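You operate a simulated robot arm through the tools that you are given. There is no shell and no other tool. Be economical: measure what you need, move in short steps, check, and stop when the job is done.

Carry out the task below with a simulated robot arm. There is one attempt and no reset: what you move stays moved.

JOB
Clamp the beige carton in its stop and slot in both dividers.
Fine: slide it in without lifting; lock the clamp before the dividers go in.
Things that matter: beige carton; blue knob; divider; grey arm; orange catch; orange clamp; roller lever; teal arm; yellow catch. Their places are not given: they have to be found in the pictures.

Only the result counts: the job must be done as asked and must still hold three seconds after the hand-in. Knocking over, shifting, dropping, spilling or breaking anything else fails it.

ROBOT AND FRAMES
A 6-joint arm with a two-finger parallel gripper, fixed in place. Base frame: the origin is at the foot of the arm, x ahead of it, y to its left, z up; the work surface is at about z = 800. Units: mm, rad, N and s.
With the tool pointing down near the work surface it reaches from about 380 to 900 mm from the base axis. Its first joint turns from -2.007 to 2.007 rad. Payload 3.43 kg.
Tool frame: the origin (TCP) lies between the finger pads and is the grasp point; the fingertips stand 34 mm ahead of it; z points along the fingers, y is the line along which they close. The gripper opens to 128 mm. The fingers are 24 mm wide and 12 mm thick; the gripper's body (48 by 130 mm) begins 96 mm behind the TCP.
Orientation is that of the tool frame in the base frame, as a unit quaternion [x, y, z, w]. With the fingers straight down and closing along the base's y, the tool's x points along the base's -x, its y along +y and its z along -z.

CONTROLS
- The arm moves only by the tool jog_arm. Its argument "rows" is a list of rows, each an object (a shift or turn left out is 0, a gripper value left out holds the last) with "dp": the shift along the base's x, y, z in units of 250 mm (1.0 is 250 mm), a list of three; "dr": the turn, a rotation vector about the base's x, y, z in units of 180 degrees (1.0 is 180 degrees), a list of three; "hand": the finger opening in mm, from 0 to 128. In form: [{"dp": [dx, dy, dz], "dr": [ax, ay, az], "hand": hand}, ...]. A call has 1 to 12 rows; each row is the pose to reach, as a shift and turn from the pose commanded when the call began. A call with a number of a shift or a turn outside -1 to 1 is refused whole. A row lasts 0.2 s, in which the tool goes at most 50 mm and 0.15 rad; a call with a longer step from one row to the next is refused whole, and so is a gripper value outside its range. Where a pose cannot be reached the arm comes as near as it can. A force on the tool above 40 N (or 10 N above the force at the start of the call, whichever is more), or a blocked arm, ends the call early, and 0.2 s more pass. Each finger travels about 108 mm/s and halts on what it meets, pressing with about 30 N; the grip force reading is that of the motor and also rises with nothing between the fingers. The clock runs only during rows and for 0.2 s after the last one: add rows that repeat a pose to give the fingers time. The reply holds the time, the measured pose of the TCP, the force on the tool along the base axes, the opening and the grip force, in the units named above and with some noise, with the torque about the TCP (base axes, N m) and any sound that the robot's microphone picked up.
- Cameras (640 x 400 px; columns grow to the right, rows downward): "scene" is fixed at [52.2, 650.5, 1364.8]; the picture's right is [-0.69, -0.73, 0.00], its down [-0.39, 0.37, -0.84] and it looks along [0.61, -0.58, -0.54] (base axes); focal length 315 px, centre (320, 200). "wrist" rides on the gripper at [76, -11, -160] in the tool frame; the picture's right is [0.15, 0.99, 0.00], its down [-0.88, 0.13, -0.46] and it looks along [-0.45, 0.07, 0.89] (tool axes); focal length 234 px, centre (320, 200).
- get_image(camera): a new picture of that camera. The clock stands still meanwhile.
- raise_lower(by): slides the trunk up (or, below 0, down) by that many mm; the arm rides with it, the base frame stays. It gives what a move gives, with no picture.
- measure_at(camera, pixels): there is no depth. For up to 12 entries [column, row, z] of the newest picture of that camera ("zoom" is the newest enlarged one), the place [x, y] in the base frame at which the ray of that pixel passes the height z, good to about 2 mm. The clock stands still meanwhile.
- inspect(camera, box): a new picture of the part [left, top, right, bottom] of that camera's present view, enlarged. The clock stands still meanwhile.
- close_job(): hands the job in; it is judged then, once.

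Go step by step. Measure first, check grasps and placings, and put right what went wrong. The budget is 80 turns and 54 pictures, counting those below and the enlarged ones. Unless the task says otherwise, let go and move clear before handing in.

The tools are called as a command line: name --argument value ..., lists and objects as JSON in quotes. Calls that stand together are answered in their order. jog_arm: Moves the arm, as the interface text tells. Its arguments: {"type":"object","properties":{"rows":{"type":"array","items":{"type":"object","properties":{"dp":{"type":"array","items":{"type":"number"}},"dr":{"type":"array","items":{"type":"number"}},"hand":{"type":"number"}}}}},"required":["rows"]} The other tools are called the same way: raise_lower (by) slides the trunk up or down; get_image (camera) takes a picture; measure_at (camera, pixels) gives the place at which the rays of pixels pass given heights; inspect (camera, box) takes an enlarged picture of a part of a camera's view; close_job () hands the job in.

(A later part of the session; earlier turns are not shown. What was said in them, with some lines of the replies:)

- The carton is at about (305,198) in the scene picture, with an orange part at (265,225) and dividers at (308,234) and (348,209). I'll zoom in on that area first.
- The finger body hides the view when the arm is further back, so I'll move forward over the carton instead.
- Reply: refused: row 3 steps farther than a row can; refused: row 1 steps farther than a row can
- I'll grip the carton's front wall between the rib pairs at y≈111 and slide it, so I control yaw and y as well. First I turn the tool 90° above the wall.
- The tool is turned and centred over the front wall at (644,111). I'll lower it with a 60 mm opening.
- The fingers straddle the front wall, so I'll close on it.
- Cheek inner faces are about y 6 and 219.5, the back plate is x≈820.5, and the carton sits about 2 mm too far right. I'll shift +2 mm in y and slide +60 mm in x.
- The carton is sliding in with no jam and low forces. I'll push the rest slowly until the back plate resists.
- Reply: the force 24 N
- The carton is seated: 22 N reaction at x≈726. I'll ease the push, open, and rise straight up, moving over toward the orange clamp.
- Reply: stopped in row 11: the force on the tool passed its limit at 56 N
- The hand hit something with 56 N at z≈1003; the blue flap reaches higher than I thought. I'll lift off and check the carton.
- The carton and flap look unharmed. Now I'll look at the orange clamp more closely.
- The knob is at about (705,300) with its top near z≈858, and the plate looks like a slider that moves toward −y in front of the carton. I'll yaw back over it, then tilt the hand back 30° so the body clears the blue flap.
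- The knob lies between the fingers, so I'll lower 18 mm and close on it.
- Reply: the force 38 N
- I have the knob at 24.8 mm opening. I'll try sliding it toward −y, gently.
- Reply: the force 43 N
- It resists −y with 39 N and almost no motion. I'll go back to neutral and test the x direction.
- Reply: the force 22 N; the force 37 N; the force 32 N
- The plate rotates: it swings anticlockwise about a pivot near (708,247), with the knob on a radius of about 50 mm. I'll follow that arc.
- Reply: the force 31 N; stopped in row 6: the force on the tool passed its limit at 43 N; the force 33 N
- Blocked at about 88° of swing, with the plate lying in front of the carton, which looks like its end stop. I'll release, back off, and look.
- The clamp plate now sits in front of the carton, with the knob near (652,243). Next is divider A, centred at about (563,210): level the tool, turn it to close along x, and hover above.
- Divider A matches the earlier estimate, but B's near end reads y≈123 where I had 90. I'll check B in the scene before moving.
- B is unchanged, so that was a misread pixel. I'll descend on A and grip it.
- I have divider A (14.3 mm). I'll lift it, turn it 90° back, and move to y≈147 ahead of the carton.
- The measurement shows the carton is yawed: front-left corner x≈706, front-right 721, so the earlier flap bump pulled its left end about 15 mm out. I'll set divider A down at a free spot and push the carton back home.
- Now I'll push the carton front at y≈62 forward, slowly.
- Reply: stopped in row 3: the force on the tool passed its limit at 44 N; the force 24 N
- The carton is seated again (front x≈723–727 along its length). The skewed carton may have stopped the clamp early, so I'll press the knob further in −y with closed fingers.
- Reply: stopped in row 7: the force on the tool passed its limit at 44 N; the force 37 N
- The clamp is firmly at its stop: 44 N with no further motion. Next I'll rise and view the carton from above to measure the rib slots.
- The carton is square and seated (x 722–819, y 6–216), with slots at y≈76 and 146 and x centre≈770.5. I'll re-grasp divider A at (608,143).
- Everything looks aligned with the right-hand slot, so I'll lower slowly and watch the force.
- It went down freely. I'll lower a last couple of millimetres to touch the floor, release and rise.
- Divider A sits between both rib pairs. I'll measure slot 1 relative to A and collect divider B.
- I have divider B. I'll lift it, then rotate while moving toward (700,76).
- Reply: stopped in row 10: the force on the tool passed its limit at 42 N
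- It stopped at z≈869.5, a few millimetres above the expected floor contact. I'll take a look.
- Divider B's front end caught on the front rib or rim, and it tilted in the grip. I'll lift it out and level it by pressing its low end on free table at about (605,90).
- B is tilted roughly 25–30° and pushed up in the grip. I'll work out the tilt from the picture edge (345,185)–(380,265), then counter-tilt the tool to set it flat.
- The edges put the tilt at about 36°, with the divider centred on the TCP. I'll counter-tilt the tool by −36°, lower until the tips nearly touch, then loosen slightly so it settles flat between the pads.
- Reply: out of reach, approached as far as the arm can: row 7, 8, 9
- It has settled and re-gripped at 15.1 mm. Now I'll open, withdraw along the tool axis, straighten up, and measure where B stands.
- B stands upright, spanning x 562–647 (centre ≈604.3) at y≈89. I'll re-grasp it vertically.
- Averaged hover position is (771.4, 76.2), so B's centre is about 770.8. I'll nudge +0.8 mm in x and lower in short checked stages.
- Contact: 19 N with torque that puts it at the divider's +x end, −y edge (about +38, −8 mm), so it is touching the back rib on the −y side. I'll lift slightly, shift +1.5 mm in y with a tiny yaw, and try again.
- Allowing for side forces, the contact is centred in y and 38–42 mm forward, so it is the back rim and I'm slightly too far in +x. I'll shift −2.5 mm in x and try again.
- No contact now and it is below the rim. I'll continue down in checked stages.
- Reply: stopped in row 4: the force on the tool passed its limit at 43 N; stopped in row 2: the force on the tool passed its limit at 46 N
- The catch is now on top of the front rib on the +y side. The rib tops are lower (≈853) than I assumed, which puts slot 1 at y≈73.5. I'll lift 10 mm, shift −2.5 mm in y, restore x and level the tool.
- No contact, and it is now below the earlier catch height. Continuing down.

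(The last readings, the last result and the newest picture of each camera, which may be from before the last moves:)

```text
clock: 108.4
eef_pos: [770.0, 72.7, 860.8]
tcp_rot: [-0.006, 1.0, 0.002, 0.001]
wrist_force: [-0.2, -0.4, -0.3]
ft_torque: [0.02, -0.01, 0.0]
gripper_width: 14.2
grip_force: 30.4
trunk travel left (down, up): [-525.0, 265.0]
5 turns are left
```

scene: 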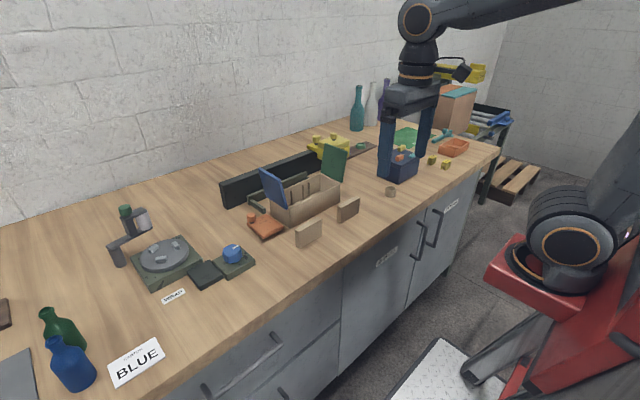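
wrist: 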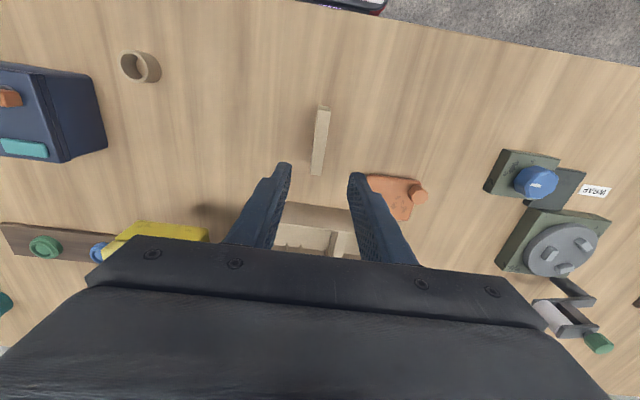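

I'll ease down 3 mm more, release and rise straight up.

jog_arm --rows '[{"dp": [0, 0, -0.006]}, {"dp": [0, 0, -0.012]}, {"dp": [0, 0, -0.012], "hand": 18}, {"dp": [0, 0, -0.012], "hand": 24}, {"dp": [0, 0, -0.012], "hand": 28}, {"dp": [0, 0, -0.012], "hand": 28}, {"dp": [0, 0, 0.1]}, {"dp": [0, 0, 0.26]}, {"dp": [0, 0, 0.44]}, {"dp": [0, 0, 0.6]}, {"dp": [0, 0.05, 0.75]}, {"dp": [0, 0.2, 0.78]}]'

inspect --camera "wrist" --box '[190, 40, 450, 240]'

```text
clock: 111.0
eef_pos: [768.4, 123.0, 1053.9]
tcp_rot: [-0.007, 1.0, 0.002, 0.0]
wrist_force: [-0.4, -1.1, -0.2]
ft_torque: [0.05, 0.05, -0.01]
gripper_width: 27.9
grip_force: 0.0
trunk travel left (down, up): [-525.0, 265.0]
```

```text
2.00 times, centred on (320, 140) of wrist
4 turns are left
```

zoom: 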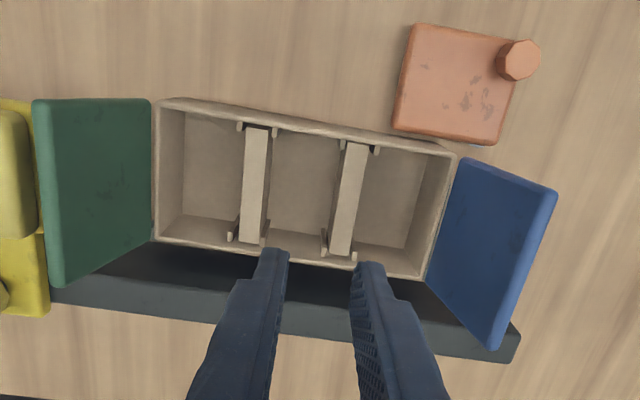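

Both dividers sit between their ribs. One last check that the carton is still square in its stop and the clamp has held.

measure_at --camera "zoom" --pixels '[[157, 100, 870], [455, 154, 870], [154, 240, 870], [424, 279, 870], [397, 130, 815], [497, 144, 815]]'

```text
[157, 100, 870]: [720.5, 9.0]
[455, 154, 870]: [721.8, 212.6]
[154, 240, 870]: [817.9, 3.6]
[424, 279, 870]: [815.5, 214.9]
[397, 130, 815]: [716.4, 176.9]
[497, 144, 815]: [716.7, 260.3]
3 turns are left
```

The carton reads square and seated (front x≈721, back x≈817), the clamp plate is across its front, both dividers are in their slots, and the hand is clear, so I'm handing in.

close_job

```text
The job is handed in.
```

I handed the job in with the carton seated in its stop, the orange clamp swung closed in front of it, and both dividers in their slots. I slid the carton in and never raised it on purpose, and I closed the clamp before the dividers went in.

- **Flap bump:** early on, the hand came down on the blue flap with 56 N and pulled the carton's left end about 15 mm out. I pushed it back in, and the last picture showed it square and seated.
- **Clamp lock:** I took the clamp as locked because it stopped at its end and did not move under 44 N. I heard no click or other sign of a lock.
- **Second divider:** it caught on the carton several times going in and once tilted in the grip. I re-set it, and the last picture shows it between its ribs.
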